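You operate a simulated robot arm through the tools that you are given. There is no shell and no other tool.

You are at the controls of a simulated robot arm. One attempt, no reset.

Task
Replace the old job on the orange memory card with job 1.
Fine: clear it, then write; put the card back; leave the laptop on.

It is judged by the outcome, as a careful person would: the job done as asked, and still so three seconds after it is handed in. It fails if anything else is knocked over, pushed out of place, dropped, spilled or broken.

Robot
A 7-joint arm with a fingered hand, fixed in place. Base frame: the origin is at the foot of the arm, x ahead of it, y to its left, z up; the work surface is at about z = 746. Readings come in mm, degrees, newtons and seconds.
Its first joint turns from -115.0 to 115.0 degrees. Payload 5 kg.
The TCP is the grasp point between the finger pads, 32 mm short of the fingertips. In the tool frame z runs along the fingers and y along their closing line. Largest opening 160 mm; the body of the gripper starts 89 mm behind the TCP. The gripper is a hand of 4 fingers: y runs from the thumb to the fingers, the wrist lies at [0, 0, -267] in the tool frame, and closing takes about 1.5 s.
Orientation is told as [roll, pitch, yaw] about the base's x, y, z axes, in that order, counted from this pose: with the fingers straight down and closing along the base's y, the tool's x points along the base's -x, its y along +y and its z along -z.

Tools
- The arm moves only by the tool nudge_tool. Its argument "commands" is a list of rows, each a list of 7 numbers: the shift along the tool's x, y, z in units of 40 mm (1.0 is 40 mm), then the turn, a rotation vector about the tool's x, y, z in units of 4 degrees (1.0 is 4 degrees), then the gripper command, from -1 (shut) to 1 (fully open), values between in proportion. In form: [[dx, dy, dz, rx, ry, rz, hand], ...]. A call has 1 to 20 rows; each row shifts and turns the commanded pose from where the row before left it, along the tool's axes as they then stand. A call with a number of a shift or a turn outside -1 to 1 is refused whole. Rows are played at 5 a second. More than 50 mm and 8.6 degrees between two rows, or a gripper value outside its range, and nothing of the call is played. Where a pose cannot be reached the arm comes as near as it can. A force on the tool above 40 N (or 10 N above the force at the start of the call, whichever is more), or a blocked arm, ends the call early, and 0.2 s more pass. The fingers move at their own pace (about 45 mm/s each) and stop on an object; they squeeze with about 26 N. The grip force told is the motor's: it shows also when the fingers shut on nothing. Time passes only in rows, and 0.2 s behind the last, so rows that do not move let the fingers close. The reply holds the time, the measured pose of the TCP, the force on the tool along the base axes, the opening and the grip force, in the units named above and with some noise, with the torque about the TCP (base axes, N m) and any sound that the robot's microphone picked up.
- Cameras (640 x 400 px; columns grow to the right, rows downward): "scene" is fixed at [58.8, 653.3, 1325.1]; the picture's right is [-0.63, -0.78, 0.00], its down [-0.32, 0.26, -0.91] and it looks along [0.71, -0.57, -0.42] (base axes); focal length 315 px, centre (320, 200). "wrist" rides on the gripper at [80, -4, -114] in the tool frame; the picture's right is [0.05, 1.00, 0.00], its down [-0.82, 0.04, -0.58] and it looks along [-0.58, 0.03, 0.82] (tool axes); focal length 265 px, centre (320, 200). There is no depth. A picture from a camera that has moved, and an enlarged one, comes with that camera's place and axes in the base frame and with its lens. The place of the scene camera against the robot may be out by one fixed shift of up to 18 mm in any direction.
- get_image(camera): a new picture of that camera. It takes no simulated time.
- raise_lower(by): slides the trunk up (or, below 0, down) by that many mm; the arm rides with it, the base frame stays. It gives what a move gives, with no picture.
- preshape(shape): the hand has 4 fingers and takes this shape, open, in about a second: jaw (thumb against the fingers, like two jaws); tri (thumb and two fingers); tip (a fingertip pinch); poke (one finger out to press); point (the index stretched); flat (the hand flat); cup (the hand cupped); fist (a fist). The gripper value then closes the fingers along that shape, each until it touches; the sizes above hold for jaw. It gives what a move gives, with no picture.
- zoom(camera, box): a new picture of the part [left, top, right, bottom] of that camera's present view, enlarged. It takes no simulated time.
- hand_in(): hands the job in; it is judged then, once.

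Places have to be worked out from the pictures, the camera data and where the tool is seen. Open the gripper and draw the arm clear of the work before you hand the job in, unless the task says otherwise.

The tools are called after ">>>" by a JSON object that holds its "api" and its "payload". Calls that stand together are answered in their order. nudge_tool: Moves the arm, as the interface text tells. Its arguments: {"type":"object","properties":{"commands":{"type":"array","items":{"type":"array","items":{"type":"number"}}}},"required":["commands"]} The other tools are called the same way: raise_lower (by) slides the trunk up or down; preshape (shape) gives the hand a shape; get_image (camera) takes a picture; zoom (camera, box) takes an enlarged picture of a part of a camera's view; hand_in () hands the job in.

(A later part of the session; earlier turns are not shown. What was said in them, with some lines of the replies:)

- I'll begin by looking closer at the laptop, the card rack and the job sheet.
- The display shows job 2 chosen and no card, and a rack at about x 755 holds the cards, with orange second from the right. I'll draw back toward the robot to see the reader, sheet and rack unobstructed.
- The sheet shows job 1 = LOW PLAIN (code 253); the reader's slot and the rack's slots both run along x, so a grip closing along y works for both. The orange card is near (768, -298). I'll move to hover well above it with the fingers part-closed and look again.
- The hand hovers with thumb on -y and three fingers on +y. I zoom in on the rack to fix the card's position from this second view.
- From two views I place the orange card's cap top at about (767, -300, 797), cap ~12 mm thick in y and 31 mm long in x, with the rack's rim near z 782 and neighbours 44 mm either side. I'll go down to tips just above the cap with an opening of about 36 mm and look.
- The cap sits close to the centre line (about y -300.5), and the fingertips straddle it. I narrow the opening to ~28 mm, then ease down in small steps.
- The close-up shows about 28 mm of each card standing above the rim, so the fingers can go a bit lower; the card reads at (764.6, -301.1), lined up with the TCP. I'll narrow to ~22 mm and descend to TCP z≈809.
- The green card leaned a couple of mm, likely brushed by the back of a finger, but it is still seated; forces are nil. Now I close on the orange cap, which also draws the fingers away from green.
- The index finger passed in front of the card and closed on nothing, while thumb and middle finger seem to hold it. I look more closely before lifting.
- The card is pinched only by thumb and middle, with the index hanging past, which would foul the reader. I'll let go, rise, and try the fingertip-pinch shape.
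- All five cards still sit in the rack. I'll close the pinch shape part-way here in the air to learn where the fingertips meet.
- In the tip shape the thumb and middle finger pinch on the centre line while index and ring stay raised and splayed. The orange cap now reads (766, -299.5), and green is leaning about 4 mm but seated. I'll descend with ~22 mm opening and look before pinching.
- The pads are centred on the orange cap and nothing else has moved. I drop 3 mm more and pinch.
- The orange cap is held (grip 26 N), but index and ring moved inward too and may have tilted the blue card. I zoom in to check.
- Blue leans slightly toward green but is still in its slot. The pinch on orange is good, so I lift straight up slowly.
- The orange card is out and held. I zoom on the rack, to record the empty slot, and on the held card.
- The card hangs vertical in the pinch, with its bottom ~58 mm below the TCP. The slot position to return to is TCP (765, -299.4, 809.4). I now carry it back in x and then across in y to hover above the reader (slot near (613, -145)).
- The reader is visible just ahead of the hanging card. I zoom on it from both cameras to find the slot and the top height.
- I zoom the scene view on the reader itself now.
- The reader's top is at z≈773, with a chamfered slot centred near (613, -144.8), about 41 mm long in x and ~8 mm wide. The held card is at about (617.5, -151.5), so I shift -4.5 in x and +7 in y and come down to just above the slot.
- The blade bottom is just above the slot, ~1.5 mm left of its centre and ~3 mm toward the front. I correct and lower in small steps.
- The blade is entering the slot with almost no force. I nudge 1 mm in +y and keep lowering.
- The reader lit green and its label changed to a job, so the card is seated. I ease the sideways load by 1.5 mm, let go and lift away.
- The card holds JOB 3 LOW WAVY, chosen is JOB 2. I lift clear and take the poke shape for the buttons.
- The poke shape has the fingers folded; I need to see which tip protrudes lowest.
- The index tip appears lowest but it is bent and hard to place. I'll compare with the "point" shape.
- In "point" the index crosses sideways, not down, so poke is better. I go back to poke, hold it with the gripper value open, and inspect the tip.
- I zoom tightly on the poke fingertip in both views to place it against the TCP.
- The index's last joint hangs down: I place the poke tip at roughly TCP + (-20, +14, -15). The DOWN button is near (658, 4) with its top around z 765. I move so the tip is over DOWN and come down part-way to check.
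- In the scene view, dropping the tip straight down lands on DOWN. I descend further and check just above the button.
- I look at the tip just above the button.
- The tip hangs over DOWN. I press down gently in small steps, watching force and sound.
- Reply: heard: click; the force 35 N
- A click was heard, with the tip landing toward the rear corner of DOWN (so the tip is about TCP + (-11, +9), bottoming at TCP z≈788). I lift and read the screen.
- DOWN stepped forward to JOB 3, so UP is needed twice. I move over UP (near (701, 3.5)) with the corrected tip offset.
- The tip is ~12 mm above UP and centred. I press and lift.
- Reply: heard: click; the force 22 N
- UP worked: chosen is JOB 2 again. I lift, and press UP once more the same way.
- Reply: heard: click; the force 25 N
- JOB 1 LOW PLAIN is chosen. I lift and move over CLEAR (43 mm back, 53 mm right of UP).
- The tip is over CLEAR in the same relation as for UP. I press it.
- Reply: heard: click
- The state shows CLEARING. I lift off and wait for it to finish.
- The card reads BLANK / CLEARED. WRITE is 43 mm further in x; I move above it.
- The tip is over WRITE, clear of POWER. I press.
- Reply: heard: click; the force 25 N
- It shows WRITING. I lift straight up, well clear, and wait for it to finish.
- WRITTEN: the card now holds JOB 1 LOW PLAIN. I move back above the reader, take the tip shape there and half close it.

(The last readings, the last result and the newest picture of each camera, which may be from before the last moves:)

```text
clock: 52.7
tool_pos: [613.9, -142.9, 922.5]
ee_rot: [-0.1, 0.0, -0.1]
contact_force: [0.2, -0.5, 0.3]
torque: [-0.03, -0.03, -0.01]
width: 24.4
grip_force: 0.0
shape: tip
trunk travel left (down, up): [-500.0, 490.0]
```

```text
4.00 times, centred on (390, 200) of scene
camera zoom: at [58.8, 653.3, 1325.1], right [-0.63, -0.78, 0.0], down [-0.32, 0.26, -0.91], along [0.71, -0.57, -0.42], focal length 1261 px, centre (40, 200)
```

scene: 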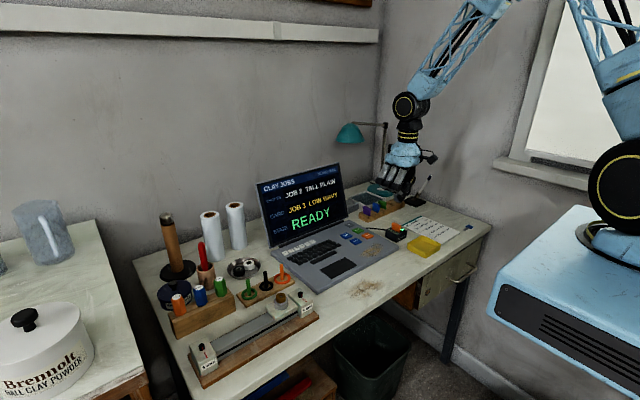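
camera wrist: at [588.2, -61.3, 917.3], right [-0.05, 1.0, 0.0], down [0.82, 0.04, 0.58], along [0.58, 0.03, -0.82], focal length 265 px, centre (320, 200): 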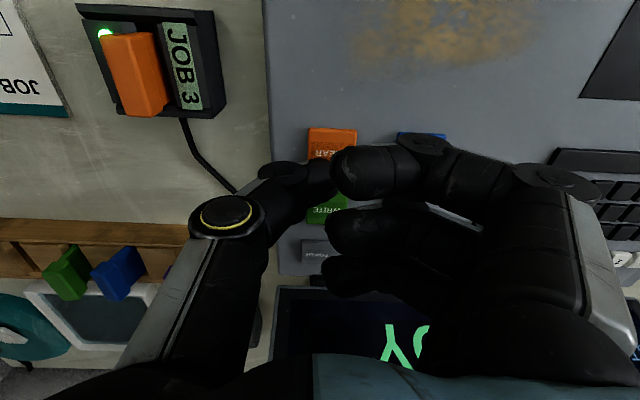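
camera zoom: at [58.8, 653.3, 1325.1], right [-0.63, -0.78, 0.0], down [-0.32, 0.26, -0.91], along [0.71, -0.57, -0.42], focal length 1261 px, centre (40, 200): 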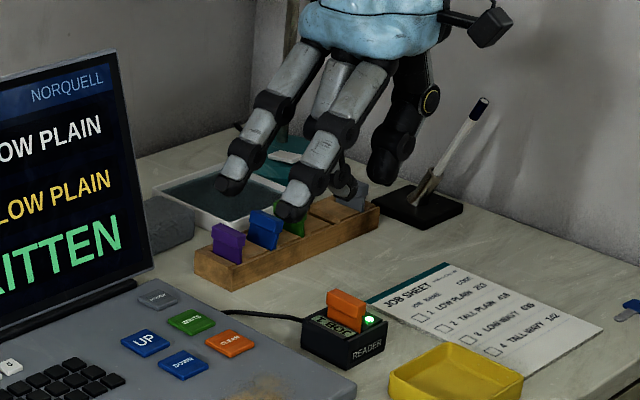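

The card stands in the reader with its cap centred near (614, -146). I shift 3 mm in -y, descend so only the fingertips overlap the cap (a little higher than before, to keep index and ring above the rack's other cards), and check.

>>> {"api": "nudge_tool", "payload": {"commands": [[0, -0.08, 0.8, 0, 0, 0, -0.7], [0, 0, 0.8, 0, 0, 0, -0.7], [0, 0, 0.6, 0, 0, 0, -0.7], [0, 0, 0.25, 0, 0, 0, -0.7], [0, 0, 0.2, 0, 0, 0, -0.7], [0, 0, 0, 0, 0, 0, -0.7]]}}

>>> {"api": "zoom", "payload": {"camera": "wrist", "box": [240, 80, 400, 220]}}

>>> {"api": "zoom", "payload": {"camera": "scene", "box": [372, 205, 420, 245]}}

```text
clock: 54.1
tool_pos: [612.2, -145.7, 816.2]
ee_rot: [0.0, 0.1, 0.0]
contact_force: [-0.3, -0.5, 0.1]
torque: [-0.02, 0.0, -0.01]
width: 24.5
grip_force: 0.0
shape: tip
trunk travel left (down, up): [-500.0, 490.0]
```

```text
2.86 times, centred on (320, 150) of wrist
camera zoom: at [531.9, -149.8, 930.0], right [-0.05, 1.0, 0.0], down [0.82, 0.04, 0.58], along [0.58, 0.03, -0.82], focal length 758 px, centre (320, 343)
```

zoom: 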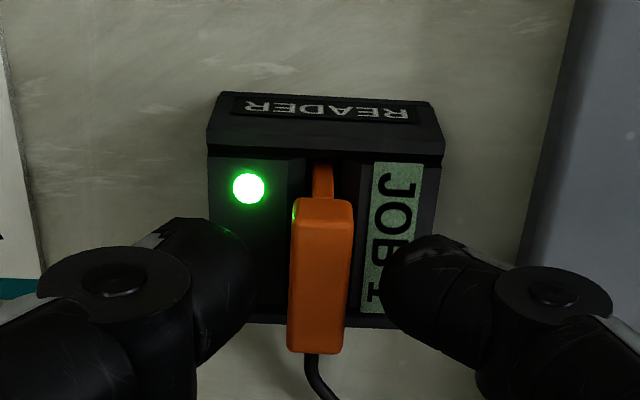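

```text
10.00 times, centred on (396, 225) of scene
camera zoom: at [58.8, 653.3, 1325.1], right [-0.63, -0.78, 0.0], down [-0.32, 0.26, -0.91], along [0.71, -0.57, -0.42], focal length 3153 px, centre (-440, -50)
```

zoom: 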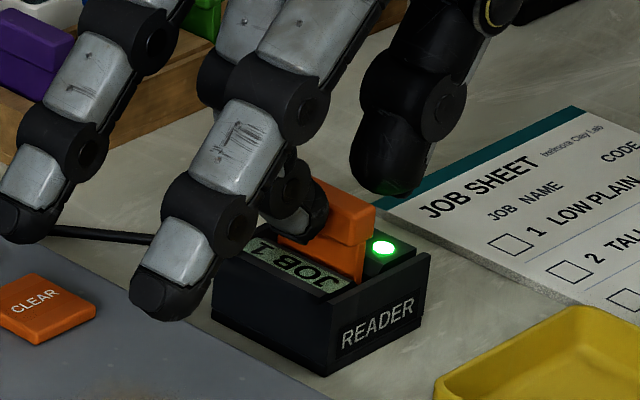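

The pads straddle the cap evenly. I close on it.

>>> {"api": "nudge_tool", "payload": {"commands": [[0, 0, 0, 0, 0, 0, -0.85], [0, 0, 0, 0, 0, 0, -1], [0, 0, 0, 0, 0, 0, -1], [0, 0, 0, 0, 0, 0, -1], [0, 0, 0, 0, 0, 0, -1], [0, 0, 0, 0, 0, 0, -1]]}}

>>> {"api": "zoom", "payload": {"camera": "wrist", "box": [240, 80, 400, 220]}}

>>> {"api": "zoom", "payload": {"camera": "scene", "box": [372, 205, 420, 245]}}

```text
clock: 55.5
tool_pos: [612.8, -145.3, 817.3]
ee_rot: [-0.1, -0.1, 0.0]
contact_force: [2.3, -1.5, 18.1]
torque: [-0.19, -0.05, 0.01]
width: 4.4
grip_force: 26.3
shape: tip
trunk travel left (down, up): [-500.0, 490.0]
```

```text
2.86 times, centred on (320, 150) of wrist
camera zoom: at [531.6, -149.7, 930.8], right [-0.05, 1.0, 0.0], down [0.81, 0.04, 0.58], along [0.58, 0.03, -0.82], focal length 758 px, centre (320, 343)
```

zoom: 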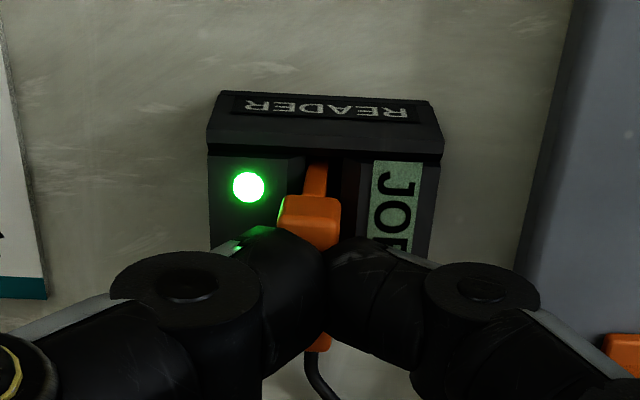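

```text
10.00 times, centred on (396, 225) of scene
camera zoom: at [58.8, 653.3, 1325.1], right [-0.63, -0.78, 0.0], down [-0.32, 0.26, -0.91], along [0.71, -0.57, -0.42], focal length 3153 px, centre (-440, -50)
```

zoom: 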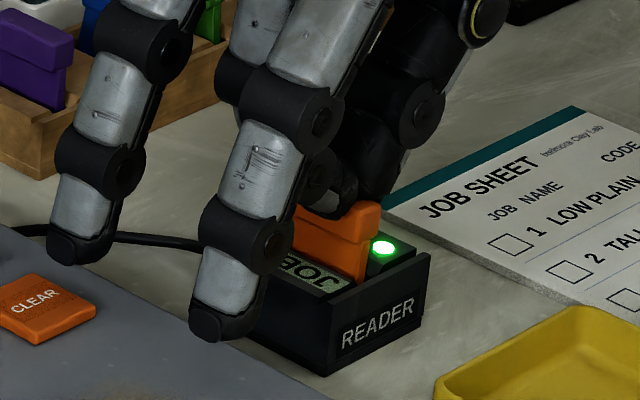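

The fingertips slipped onto the cap's top; too high. I reopen, lower by 7 mm to the earlier relative height, and close again.

>>> {"api": "nudge_tool", "payload": {"commands": [[0, 0, 0, 0, 0, 0, -0.7], [0, 0, 0, 0, 0, 0, -0.7], [0, 0, 0, 0, 0, 0, -0.7], [0, 0, 0.1, 0, 0, 0, -0.7], [0, 0, 0.06, 0, 0, 0, -0.7], [0, 0, 0, 0, 0, 0, -0.7]]}}

>>> {"api": "zoom", "payload": {"camera": "wrist", "box": [240, 80, 400, 220]}}

```text
clock: 56.9
tool_pos: [612.1, -146.1, 808.9]
ee_rot: [0.0, 0.0, 0.0]
contact_force: [0.7, 0.2, 0.7]
torque: [0.02, 0.01, 0.0]
width: 23.9
grip_force: 0.0
shape: tip
trunk travel left (down, up): [-500.0, 490.0]
```

```text
2.86 times, centred on (320, 150) of wrist
camera zoom: at [531.6, -149.9, 923.1], right [-0.05, 1.0, 0.0], down [0.82, 0.04, 0.58], along [0.58, 0.03, -0.82], focal length 758 px, centre (320, 343)
```

zoom: 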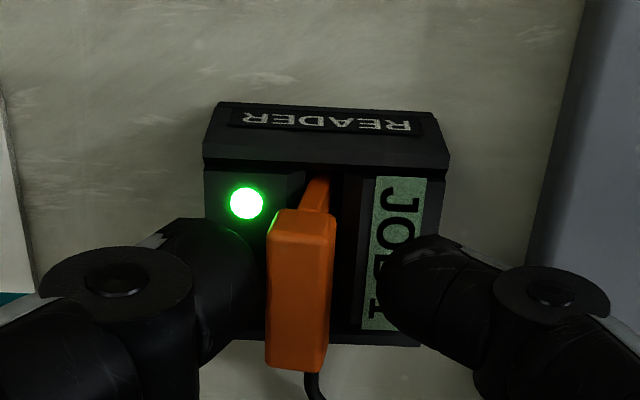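

The card leans about 4 mm toward the thumb; closing about the slot's centre line will bring it upright. I close now.

>>> {"api": "nudge_tool", "payload": {"commands": [[0, 0, 0.02, 0, 0, 0, -0.85], [0, 0, 0, 0, 0, 0, -1], [0, 0, 0, 0, 0, 0, -1], [0, 0, 0, 0, 0, 0, -1], [0, 0, 0, 0, 0, 0, -1], [0, 0, 0, 0, 0, 0, -1]]}}

>>> {"api": "zoom", "payload": {"camera": "wrist", "box": [240, 80, 400, 220]}}

>>> {"api": "zoom", "payload": {"camera": "scene", "box": [372, 205, 420, 245]}}

```text
clock: 58.3
tool_pos: [612.6, -144.6, 808.7]
ee_rot: [0.0, 0.0, 0.0]
contact_force: [-0.3, 0.0, 0.0]
torque: [-0.02, 0.0, 0.03]
width: 8.2
grip_force: 25.8
shape: tip
trunk travel left (down, up): [-500.0, 490.0]
```

```text
2.86 times, centred on (320, 150) of wrist
camera zoom: at [531.8, -149.6, 922.2], right [-0.05, 1.0, 0.0], down [0.82, 0.04, 0.58], along [0.58, 0.03, -0.82], focal length 758 px, centre (320, 343)
```

zoom: 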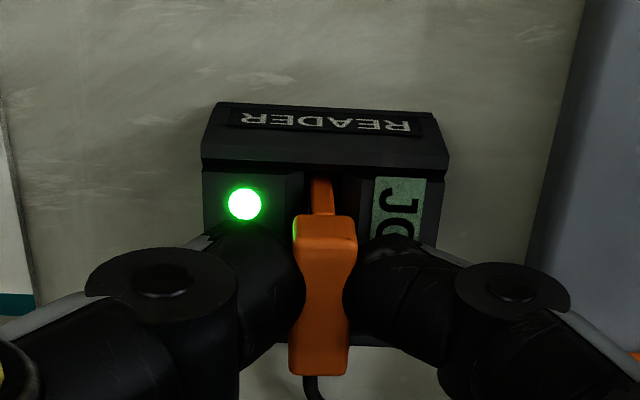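

```text
10.00 times, centred on (396, 225) of scene
camera zoom: at [58.8, 653.3, 1325.1], right [-0.63, -0.78, 0.0], down [-0.32, 0.26, -0.91], along [0.71, -0.57, -0.42], focal length 3153 px, centre (-440, -50)
```

zoom: 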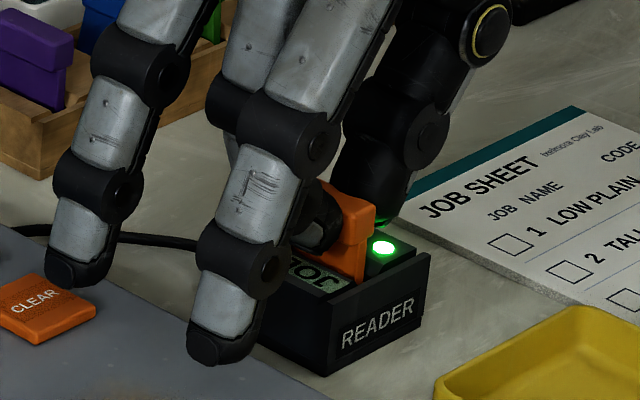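

A good pinch, the card upright. I lift it straight out slowly.

>>> {"api": "nudge_tool", "payload": {"commands": [[0, 0, -0.12, 0, 0, 0, -1], [0, 0, -0.15, 0, 0, 0, -1], [0, 0, -0.2, 0, 0, 0, -1], [0, 0, -0.3, 0, 0, 0, -1], [0, 0, -0.5, 0, 0, 0, -1], [0, 0, -0.8, 0, 0, 0, -1], [0, 0, -0.95, 0, 0, 0, -1], [0, 0, 0, 0, 0, 0, -1]]}}

>>> {"api": "get_image", "payload": {"camera": "wrist"}}

>>> {"api": "zoom", "payload": {"camera": "scene", "box": [350, 140, 430, 250]}}

```text
clock: 60.1
tool_pos: [612.2, -145.1, 931.0]
ee_rot: [0.0, 0.1, -0.1]
contact_force: [-0.2, 0.8, 0.0]
torque: [-0.04, -0.02, 0.01]
width: 8.0
grip_force: 25.5
shape: tip
trunk travel left (down, up): [-500.0, 490.0]
```

```text
taken
camera wrist: at [531.0, -149.2, 1043.3], right [-0.05, 1.0, 0.0], down [0.82, 0.04, 0.58], along [0.58, 0.03, -0.82], focal length 265 px, centre (320, 200)
```

wrist: 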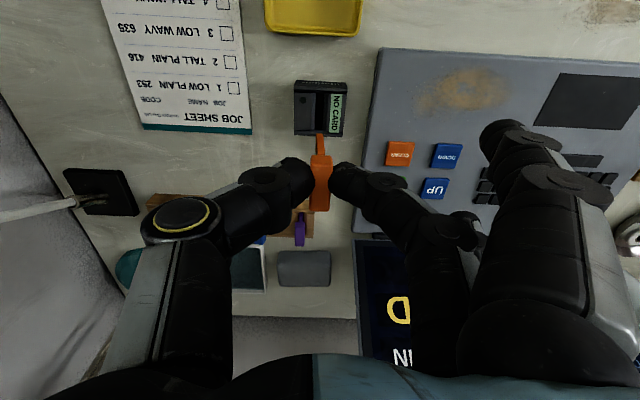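

```text
3.64 times, centred on (390, 195) of scene
camera zoom: at [58.8, 653.3, 1325.1], right [-0.63, -0.78, 0.0], down [-0.32, 0.26, -0.91], along [0.71, -0.57, -0.42], focal length 1146 px, centre (66, 218)
```

zoom: 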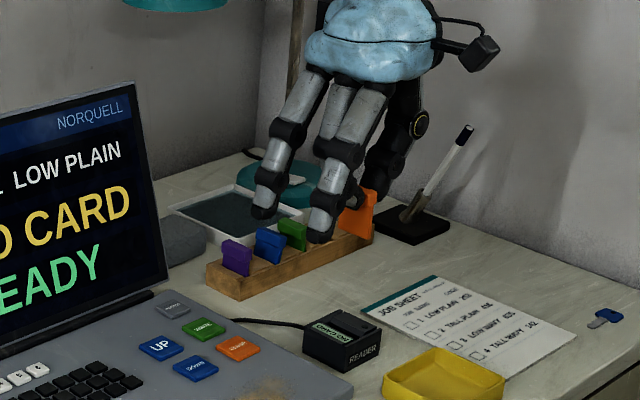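

The card is out and the reader shows NO CARD. I carry it back, first across in y and then forward in x, to above its empty slot (slot centre ≈ (767, -301)).

>>> {"api": "nudge_tool", "payload": {"commands": [[0, -0.97, 0, 0, 0, 0, -1], [0, -0.97, 0, 0, 0, 0, -1], [0, -0.97, 0, 0, 0, 0, -1], [0, -0.97, 0, 0, 0, 0, -1], [-0.96, 0, 0, 0, 0, 0, -1], [-0.96, 0, 0, 0, 0, 0, -1], [-0.96, 0, 0, 0, 0, 0, -1], [-0.96, 0, 0, 0, 0, 0, -1], [0, 0, 0, 0, 0, 0, -1], [0, 0, 0, 0, 0, 0, -1]]}}

>>> {"api": "zoom", "payload": {"camera": "wrist", "box": [240, 65, 480, 215]}}

>>> {"api": "zoom", "payload": {"camera": "scene", "box": [352, 140, 432, 220]}}

```text
clock: 62.3
tool_pos: [767.3, -302.0, 929.8]
ee_rot: [0.0, 0.0, 0.0]
contact_force: [-0.9, 0.4, 0.1]
torque: [0.0, -0.04, 0.0]
width: 7.9
grip_force: 26.6
shape: tip
trunk travel left (down, up): [-500.0, 490.0]
```

```text
2.67 times, centred on (360, 140) of wrist
camera zoom: at [685.5, -306.0, 1043.6], right [-0.05, 1.0, 0.0], down [0.82, 0.04, 0.58], along [0.58, 0.03, -0.82], focal length 708 px, centre (213, 360)
```

zoom: 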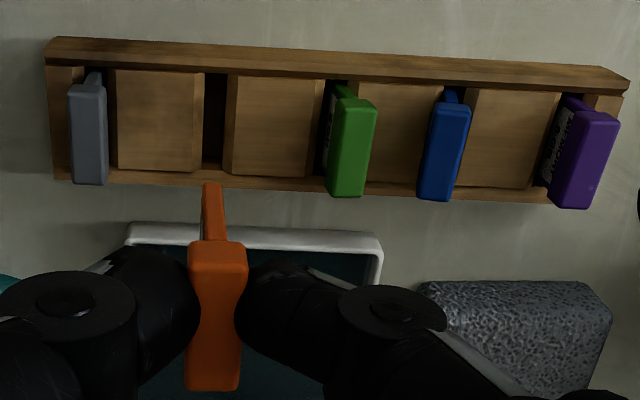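

```text
5.00 times, centred on (392, 180) of scene
camera zoom: at [58.8, 653.3, 1325.1], right [-0.63, -0.78, 0.0], down [-0.32, 0.26, -0.91], along [0.71, -0.57, -0.42], focal length 1576 px, centre (-40, 300)
```

zoom: 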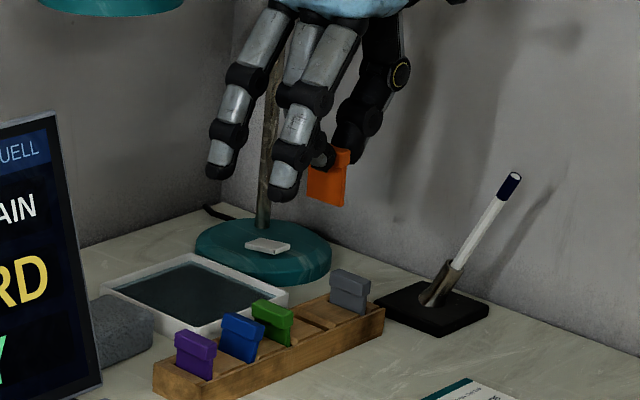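

The slot centre is at y ≈ -301 and the blade bottom at ≈ -303.4. The index must pass on the +y side of blue, so I shift +3.2 mm in y (the blade then sits at ≈ -300.2, well within the 10 mm slot) and descend part-way.

>>> {"api": "nudge_tool", "payload": {"commands": [[0.03, 0.08, 0.5, 0, 0, 0, -1], [0, 0, 0.7, 0, 0, 0, -1], [0, 0, 0.6, 0, 0, 0, -1], [0, 0, 0.4, 0, 0, 0, -1], [0, 0, 0, 0, 0, 0, -1], [0, 0, 0, 0, 0, 0, -1]]}}

>>> {"api": "zoom", "payload": {"camera": "wrist", "box": [240, 85, 520, 260]}}

>>> {"api": "zoom", "payload": {"camera": "scene", "box": [364, 170, 428, 220]}}

```text
clock: 63.7
tool_pos: [765.8, -299.7, 841.1]
ee_rot: [0.0, 0.0, 0.0]
contact_force: [0.0, -0.7, 0.5]
torque: [-0.02, -0.04, -0.02]
width: 8.3
grip_force: 26.2
shape: tip
trunk travel left (down, up): [-500.0, 490.0]
```

```text
2.29 times, centred on (380, 172) of wrist
camera zoom: at [684.2, -303.8, 955.4], right [-0.05, 1.0, 0.0], down [0.82, 0.04, 0.58], along [0.58, 0.03, -0.82], focal length 607 px, centre (183, 263)
```

zoom: 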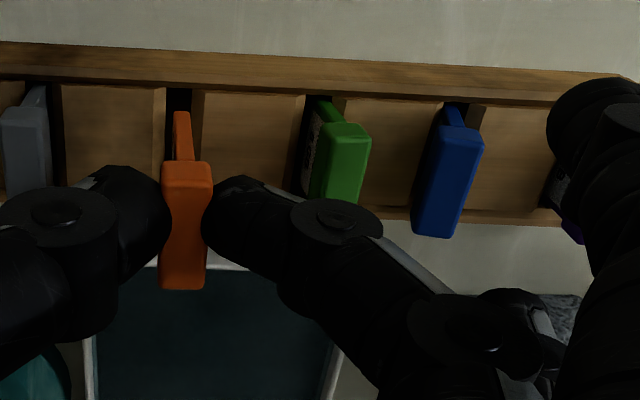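

```text
8.00 times, centred on (396, 195) of scene
camera zoom: at [58.8, 653.3, 1325.1], right [-0.63, -0.78, 0.0], down [-0.32, 0.26, -0.91], along [0.71, -0.57, -0.42], focal length 2522 px, centre (-288, 240)
```

zoom: 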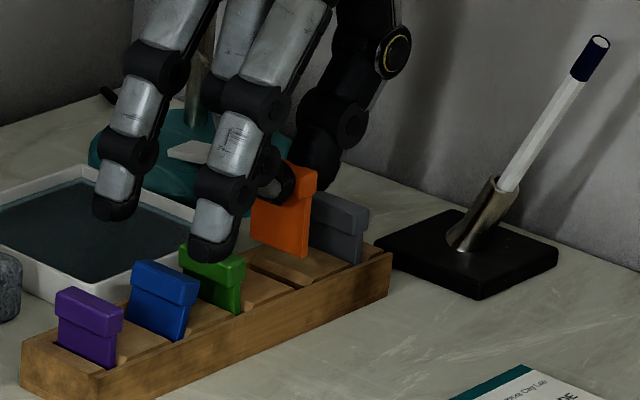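

The blade is right above its slot, and the index passes just in front of and beside blue. I lower slowly.

>>> {"api": "nudge_tool", "payload": {"commands": [[0, 0.02, 0.1, 0, 0, 0, -1], [0, 0, 0.1, 0, 0, 0, -1], [0, 0, 0.1, 0, 0, 0, -1], [0, 0, 0.1, 0, 0, 0, -1], [0, 0, 0, 0, 0, 0, -1]]}}

>>> {"api": "zoom", "payload": {"camera": "wrist", "box": [240, 85, 520, 260]}}

>>> {"api": "zoom", "payload": {"camera": "scene", "box": [364, 170, 428, 220]}}

```text
clock: 64.9
tool_pos: [765.4, -297.8, 824.7]
ee_rot: [0.0, 0.1, 0.0]
contact_force: [1.1, -0.3, -0.5]
torque: [-0.03, 0.02, -0.03]
width: 8.2
grip_force: 26.2
shape: tip
trunk travel left (down, up): [-500.0, 490.0]
```

```text
2.29 times, centred on (380, 172) of wrist
camera zoom: at [684.1, -301.6, 938.7], right [-0.05, 1.0, 0.0], down [0.82, 0.04, 0.58], along [0.58, 0.03, -0.82], focal length 607 px, centre (183, 263)
```

zoom: 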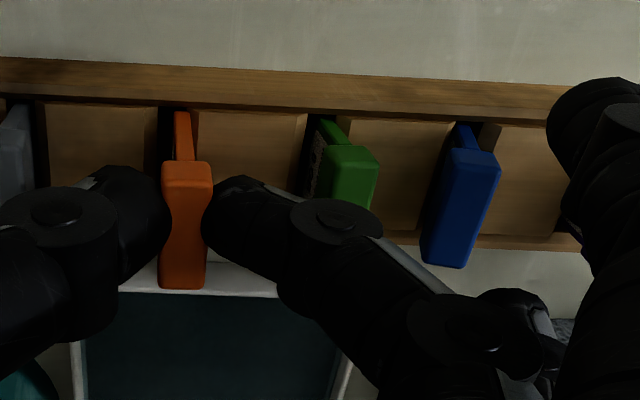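

```text
8.00 times, centred on (396, 195) of scene
camera zoom: at [58.8, 653.3, 1325.1], right [-0.63, -0.78, 0.0], down [-0.32, 0.26, -0.91], along [0.71, -0.57, -0.42], focal length 2522 px, centre (-288, 240)
```

zoom: 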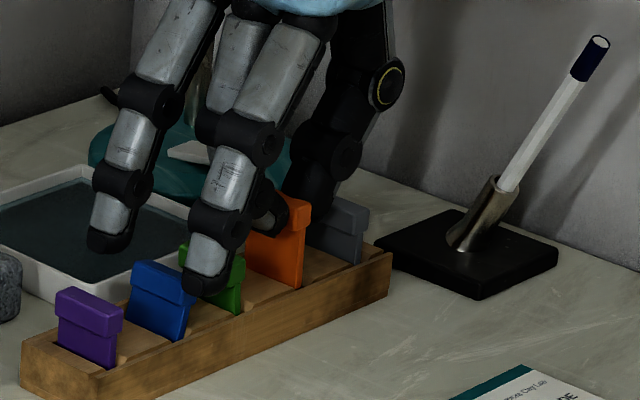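

The blade has crept to the right side of its slot; I shift back 2 mm and continue down.

>>> {"api": "nudge_tool", "payload": {"commands": [[0, -0.045, 0, 0, 0, 0, -1], [0, 0, 0.08, 0, 0, 0, -1], [0, 0, 0.08, 0, 0, 0, -1], [0, 0, 0, 0, 0, 0, -1]]}}

>>> {"api": "zoom", "payload": {"camera": "wrist", "box": [240, 85, 520, 260]}}

>>> {"api": "zoom", "payload": {"camera": "scene", "box": [364, 170, 428, 220]}}

```text
clock: 65.9
tool_pos: [766.0, -298.5, 817.8]
ee_rot: [0.0, 0.1, 0.0]
contact_force: [0.0, 0.5, 0.0]
torque: [-0.03, -0.04, 0.02]
width: 8.2
grip_force: 25.9
shape: tip
trunk travel left (down, up): [-500.0, 490.0]
```

```text
2.29 times, centred on (380, 172) of wrist
camera zoom: at [684.0, -302.9, 931.9], right [-0.05, 1.0, 0.0], down [0.82, 0.04, 0.58], along [0.58, 0.03, -0.82], focal length 607 px, centre (183, 263)
```

zoom: 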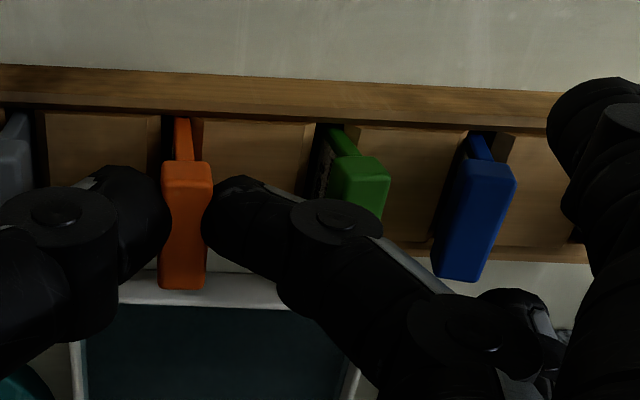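

```text
8.00 times, centred on (396, 195) of scene
camera zoom: at [58.8, 653.3, 1325.1], right [-0.63, -0.78, 0.0], down [-0.32, 0.26, -0.91], along [0.71, -0.57, -0.42], focal length 2522 px, centre (-288, 240)
```

zoom: 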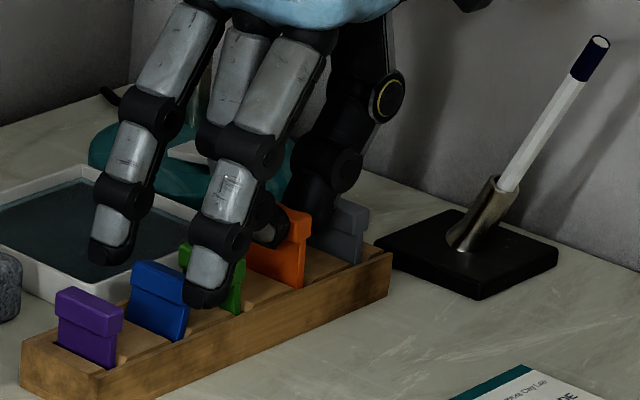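

It goes in freely, no force. I continue to TCP ≈809.

>>> {"api": "nudge_tool", "payload": {"commands": [[0, 0, 0.08, 0, 0, 0, -1], [0, 0, 0.08, 0, 0, 0, -1], [0, 0, 0.04, 0, 0, 0, -1], [0, 0, 0, 0, 0, 0, -1]]}}

>>> {"api": "zoom", "payload": {"camera": "wrist", "box": [240, 85, 520, 260]}}

>>> {"api": "zoom", "payload": {"camera": "scene", "box": [376, 185, 412, 215]}}

```text
clock: 66.9
tool_pos: [764.8, -298.8, 809.4]
ee_rot: [-0.1, 0.0, 0.0]
contact_force: [0.8, 0.0, 0.3]
torque: [-0.04, 0.01, -0.03]
width: 7.8
grip_force: 26.1
shape: tip
trunk travel left (down, up): [-500.0, 490.0]
```

```text
2.29 times, centred on (380, 172) of wrist
camera zoom: at [684.0, -303.0, 924.2], right [-0.05, 1.0, 0.0], down [0.82, 0.04, 0.58], along [0.58, 0.03, -0.82], focal length 607 px, centre (183, 263)
```

zoom: 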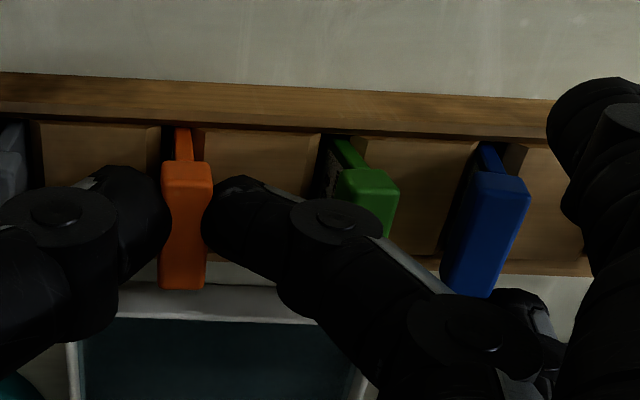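

```text
13.33 times, centred on (394, 200) of scene
camera zoom: at [58.8, 653.3, 1325.1], right [-0.63, -0.78, 0.0], down [-0.32, 0.26, -0.91], along [0.71, -0.57, -0.42], focal length 4204 px, centre (-667, 200)
```

zoom: 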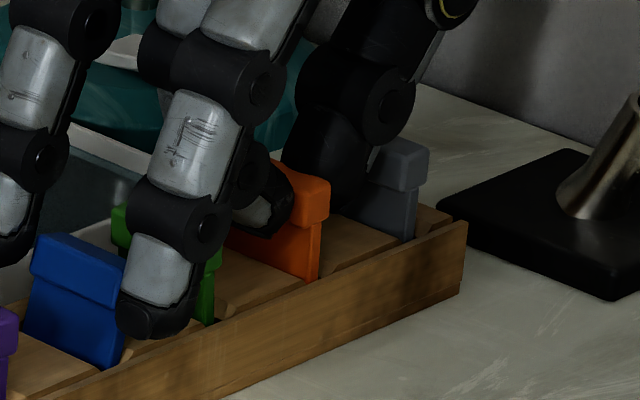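

No bottom contact yet; orange sits ~2 mm higher than grey. I lower 2 mm more, then open just enough to release.

>>> {"api": "nudge_tool", "payload": {"commands": [[0, 0, 0.05, 0, 0, 0, -1], [0, 0, 0, 0, 0, 0, -0.9], [0, 0, 0, 0, 0, 0, -0.78], [0, 0, 0, 0, 0, 0, -0.75], [0, 0, 0, 0, 0, 0, -0.75]]}}

>>> {"api": "zoom", "payload": {"camera": "wrist", "box": [240, 85, 520, 260]}}

>>> {"api": "zoom", "payload": {"camera": "scene", "box": [364, 175, 420, 220]}}

```text
clock: 68.1
tool_pos: [764.9, -298.7, 808.3]
ee_rot: [0.0, 0.0, 0.0]
contact_force: [0.1, 0.2, -0.4]
torque: [-0.03, 0.0, 0.01]
width: 19.7
grip_force: 0.1
shape: tip
trunk travel left (down, up): [-500.0, 490.0]
```

```text
2.29 times, centred on (380, 172) of wrist
camera zoom: at [683.8, -302.7, 922.3], right [-0.05, 1.0, 0.0], down [0.82, 0.04, 0.58], along [0.58, 0.03, -0.82], focal length 607 px, centre (183, 263)
```

zoom: 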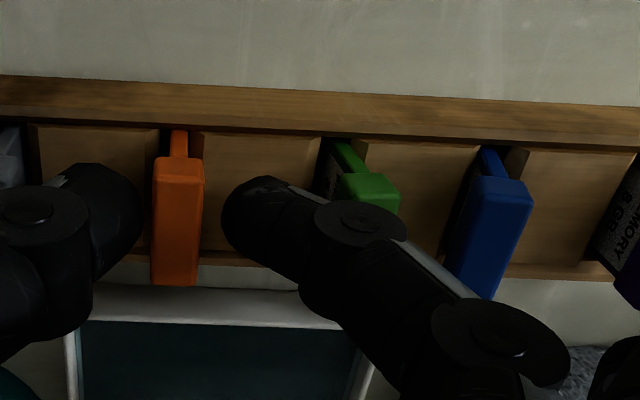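

```text
8.89 times, centred on (392, 198) of scene
camera zoom: at [58.8, 653.3, 1325.1], right [-0.63, -0.78, 0.0], down [-0.32, 0.26, -0.91], along [0.71, -0.57, -0.42], focal length 2802 px, centre (-320, 222)
```

zoom: 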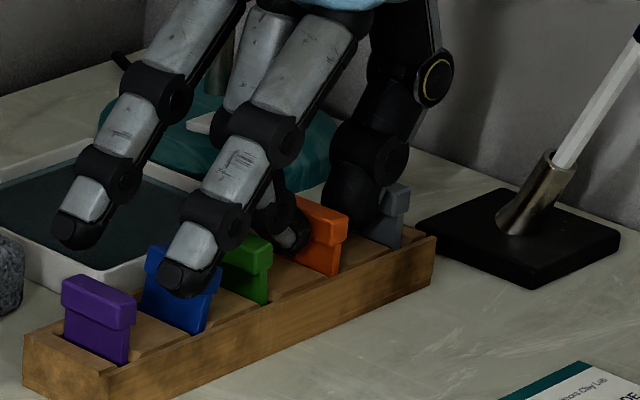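

The card is released in its slot. I lift straight up, gently at first.

>>> {"api": "nudge_tool", "payload": {"commands": [[0, 0, -0.1, 0, 0, 0, -0.75], [0, 0, -0.2, 0, 0, 0, -0.75], [0, 0, -0.3, 0, 0, 0, -0.75], [0, 0, -0.6, 0, 0, 0, -0.75], [0, 0, -0.9, 0, 0, 0, -0.75], [0, 0, -0.9, 0, 0, 0, -0.75], [0, 0, 0, 0, 0, 0, -0.75]]}}

>>> {"api": "zoom", "payload": {"camera": "wrist", "box": [240, 60, 480, 210]}}

>>> {"api": "zoom", "payload": {"camera": "scene", "box": [364, 175, 420, 220]}}

```text
clock: 69.7
tool_pos: [765.0, -298.5, 928.6]
ee_rot: [0.0, 0.0, -0.1]
contact_force: [0.1, 0.8, 0.1]
torque: [-0.01, 0.0, 0.01]
width: 19.7
grip_force: 0.1
shape: tip
trunk travel left (down, up): [-500.0, 490.0]
```

```text
2.67 times, centred on (360, 135) of wrist
camera zoom: at [684.4, -304.1, 1042.3], right [-0.05, 1.0, 0.0], down [0.82, 0.04, 0.58], along [0.58, 0.03, -0.82], focal length 708 px, centre (213, 373)
```

zoom: 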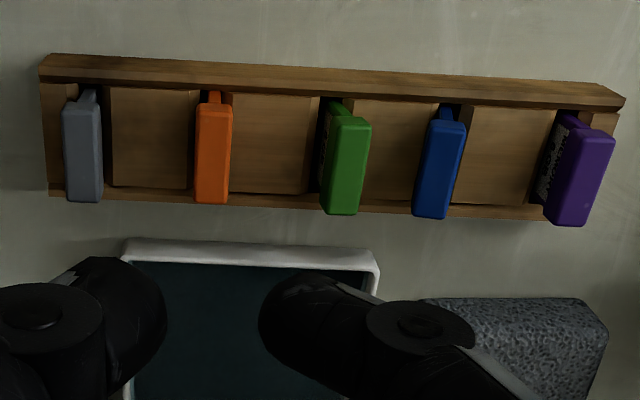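

```text
8.89 times, centred on (392, 198) of scene
camera zoom: at [58.8, 653.3, 1325.1], right [-0.63, -0.78, 0.0], down [-0.32, 0.26, -0.91], along [0.71, -0.57, -0.42], focal length 2802 px, centre (-320, 222)
```

zoom: 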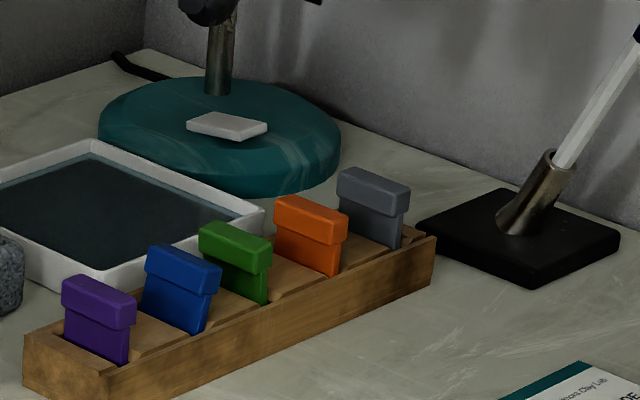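

All five cards stand in their slots with orange back in its place. I draw the arm up and back, open the hand, and check the whole scene.

>>> {"api": "nudge_tool", "payload": {"commands": [[0.5, 0, -0.9, 0, 0, 0, -0.5], [0.7, 0, -0.8, 0, 0, 0, 0], [0.7, 0.3, -0.8, 0, 0, 0, 0.5], [0.7, 0.3, -0.5, 0, 0, 0, 1], [0.7, 0.3, -0.3, 0, 0, 0, 1], [0, 0, 0, 0, 0, 0, 1], [0, 0, 0, 0, 0, 0, 1], [0, 0, 0, 0, 0, 0, 1], [0, 0, 0, 0, 0, 0, 1]]}}

>>> {"api": "get_image", "payload": {"camera": "scene"}}

>>> {"api": "get_image", "payload": {"camera": "wrist"}}

>>> {"api": "zoom", "payload": {"camera": "scene", "box": [250, 160, 410, 260]}}

>>> {"api": "zoom", "payload": {"camera": "scene", "box": [340, 170, 480, 260]}}

```text
clock: 71.7
tool_pos: [633.0, -262.3, 1060.5]
ee_rot: [0.0, -0.1, 0.0]
contact_force: [0.7, -0.4, -0.4]
torque: [0.01, 0.02, -0.04]
width: 160.1
grip_force: 0.0
shape: tip
trunk travel left (down, up): [-500.0, 490.0]
```

```text
taken
```

scene: 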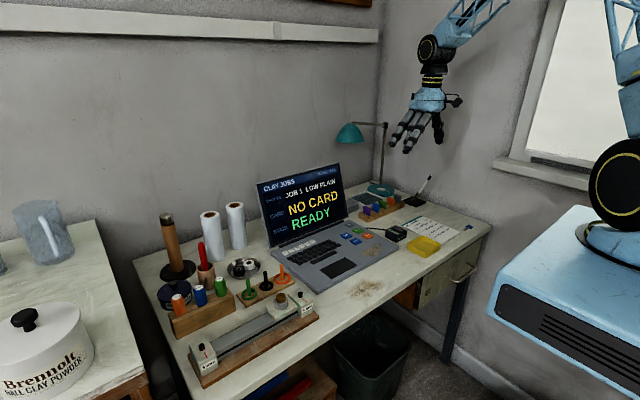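

```text
taken
camera wrist: at [551.9, -267.1, 1174.5], right [-0.05, 1.0, 0.0], down [0.82, 0.04, 0.58], along [0.58, 0.03, -0.82], focal length 265 px, centre (320, 200)
```

wrist: 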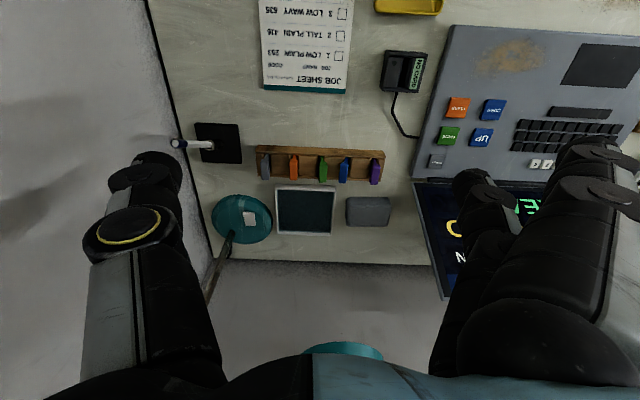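

```text
4.00 times, centred on (330, 210) of scene
camera zoom: at [58.8, 653.3, 1325.1], right [-0.63, -0.78, 0.0], down [-0.32, 0.26, -0.91], along [0.71, -0.57, -0.42], focal length 1261 px, centre (280, 160)
```

zoom: 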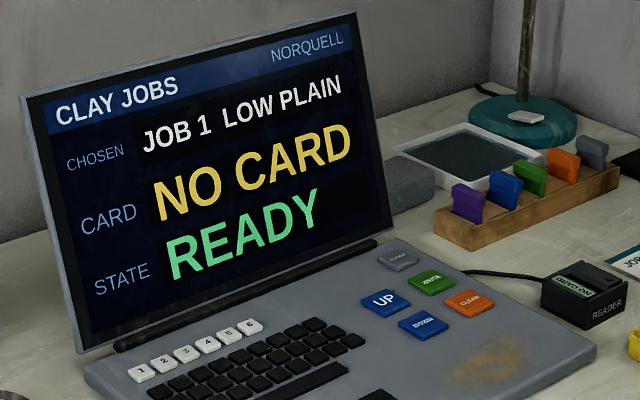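

```text
4.44 times, centred on (410, 215) of scene
camera zoom: at [58.8, 653.3, 1325.1], right [-0.63, -0.78, 0.0], down [-0.32, 0.26, -0.91], along [0.71, -0.57, -0.42], focal length 1401 px, centre (-80, 133)
```

zoom: 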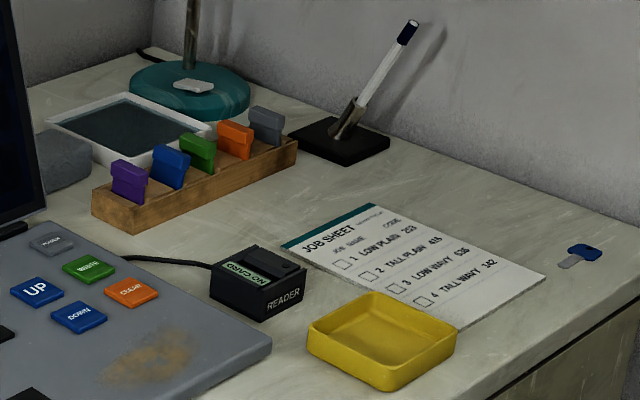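

The laptop is on and shows READY. The orange card is back in its slot with JOB 1 written, and the reader, sheet, tray and other cards are where they started. The hand is open and the arm is clear, so I hand in.

>>> {"api": "hand_in", "payload": {}}

```text
The job is handed in.
```

The orange memory card now holds job 1 (LOW PLAIN). It is back in its slot in the rack and the laptop is still on.

- **Clear, then write:** the card held job 3 (LOW WAVY). I selected job 1, then cleared the card, and the screen showed BLANK / CLEARED. I then wrote job 1, and it showed JOB 1 LOW PLAIN / WRITTEN.
- **Extra key press:** I pressed DOWN once by mistake, which moved the selection to job 3. I corrected this with UP before clearing anything.
- **Other cards:** my fingers brushed the green and blue cards while I was gripping the orange one. They now lean a few millimetres within their own slots. I saw nothing else moved, knocked over or dropped.

The hand is open and the arm was clear of the work when I handed in.
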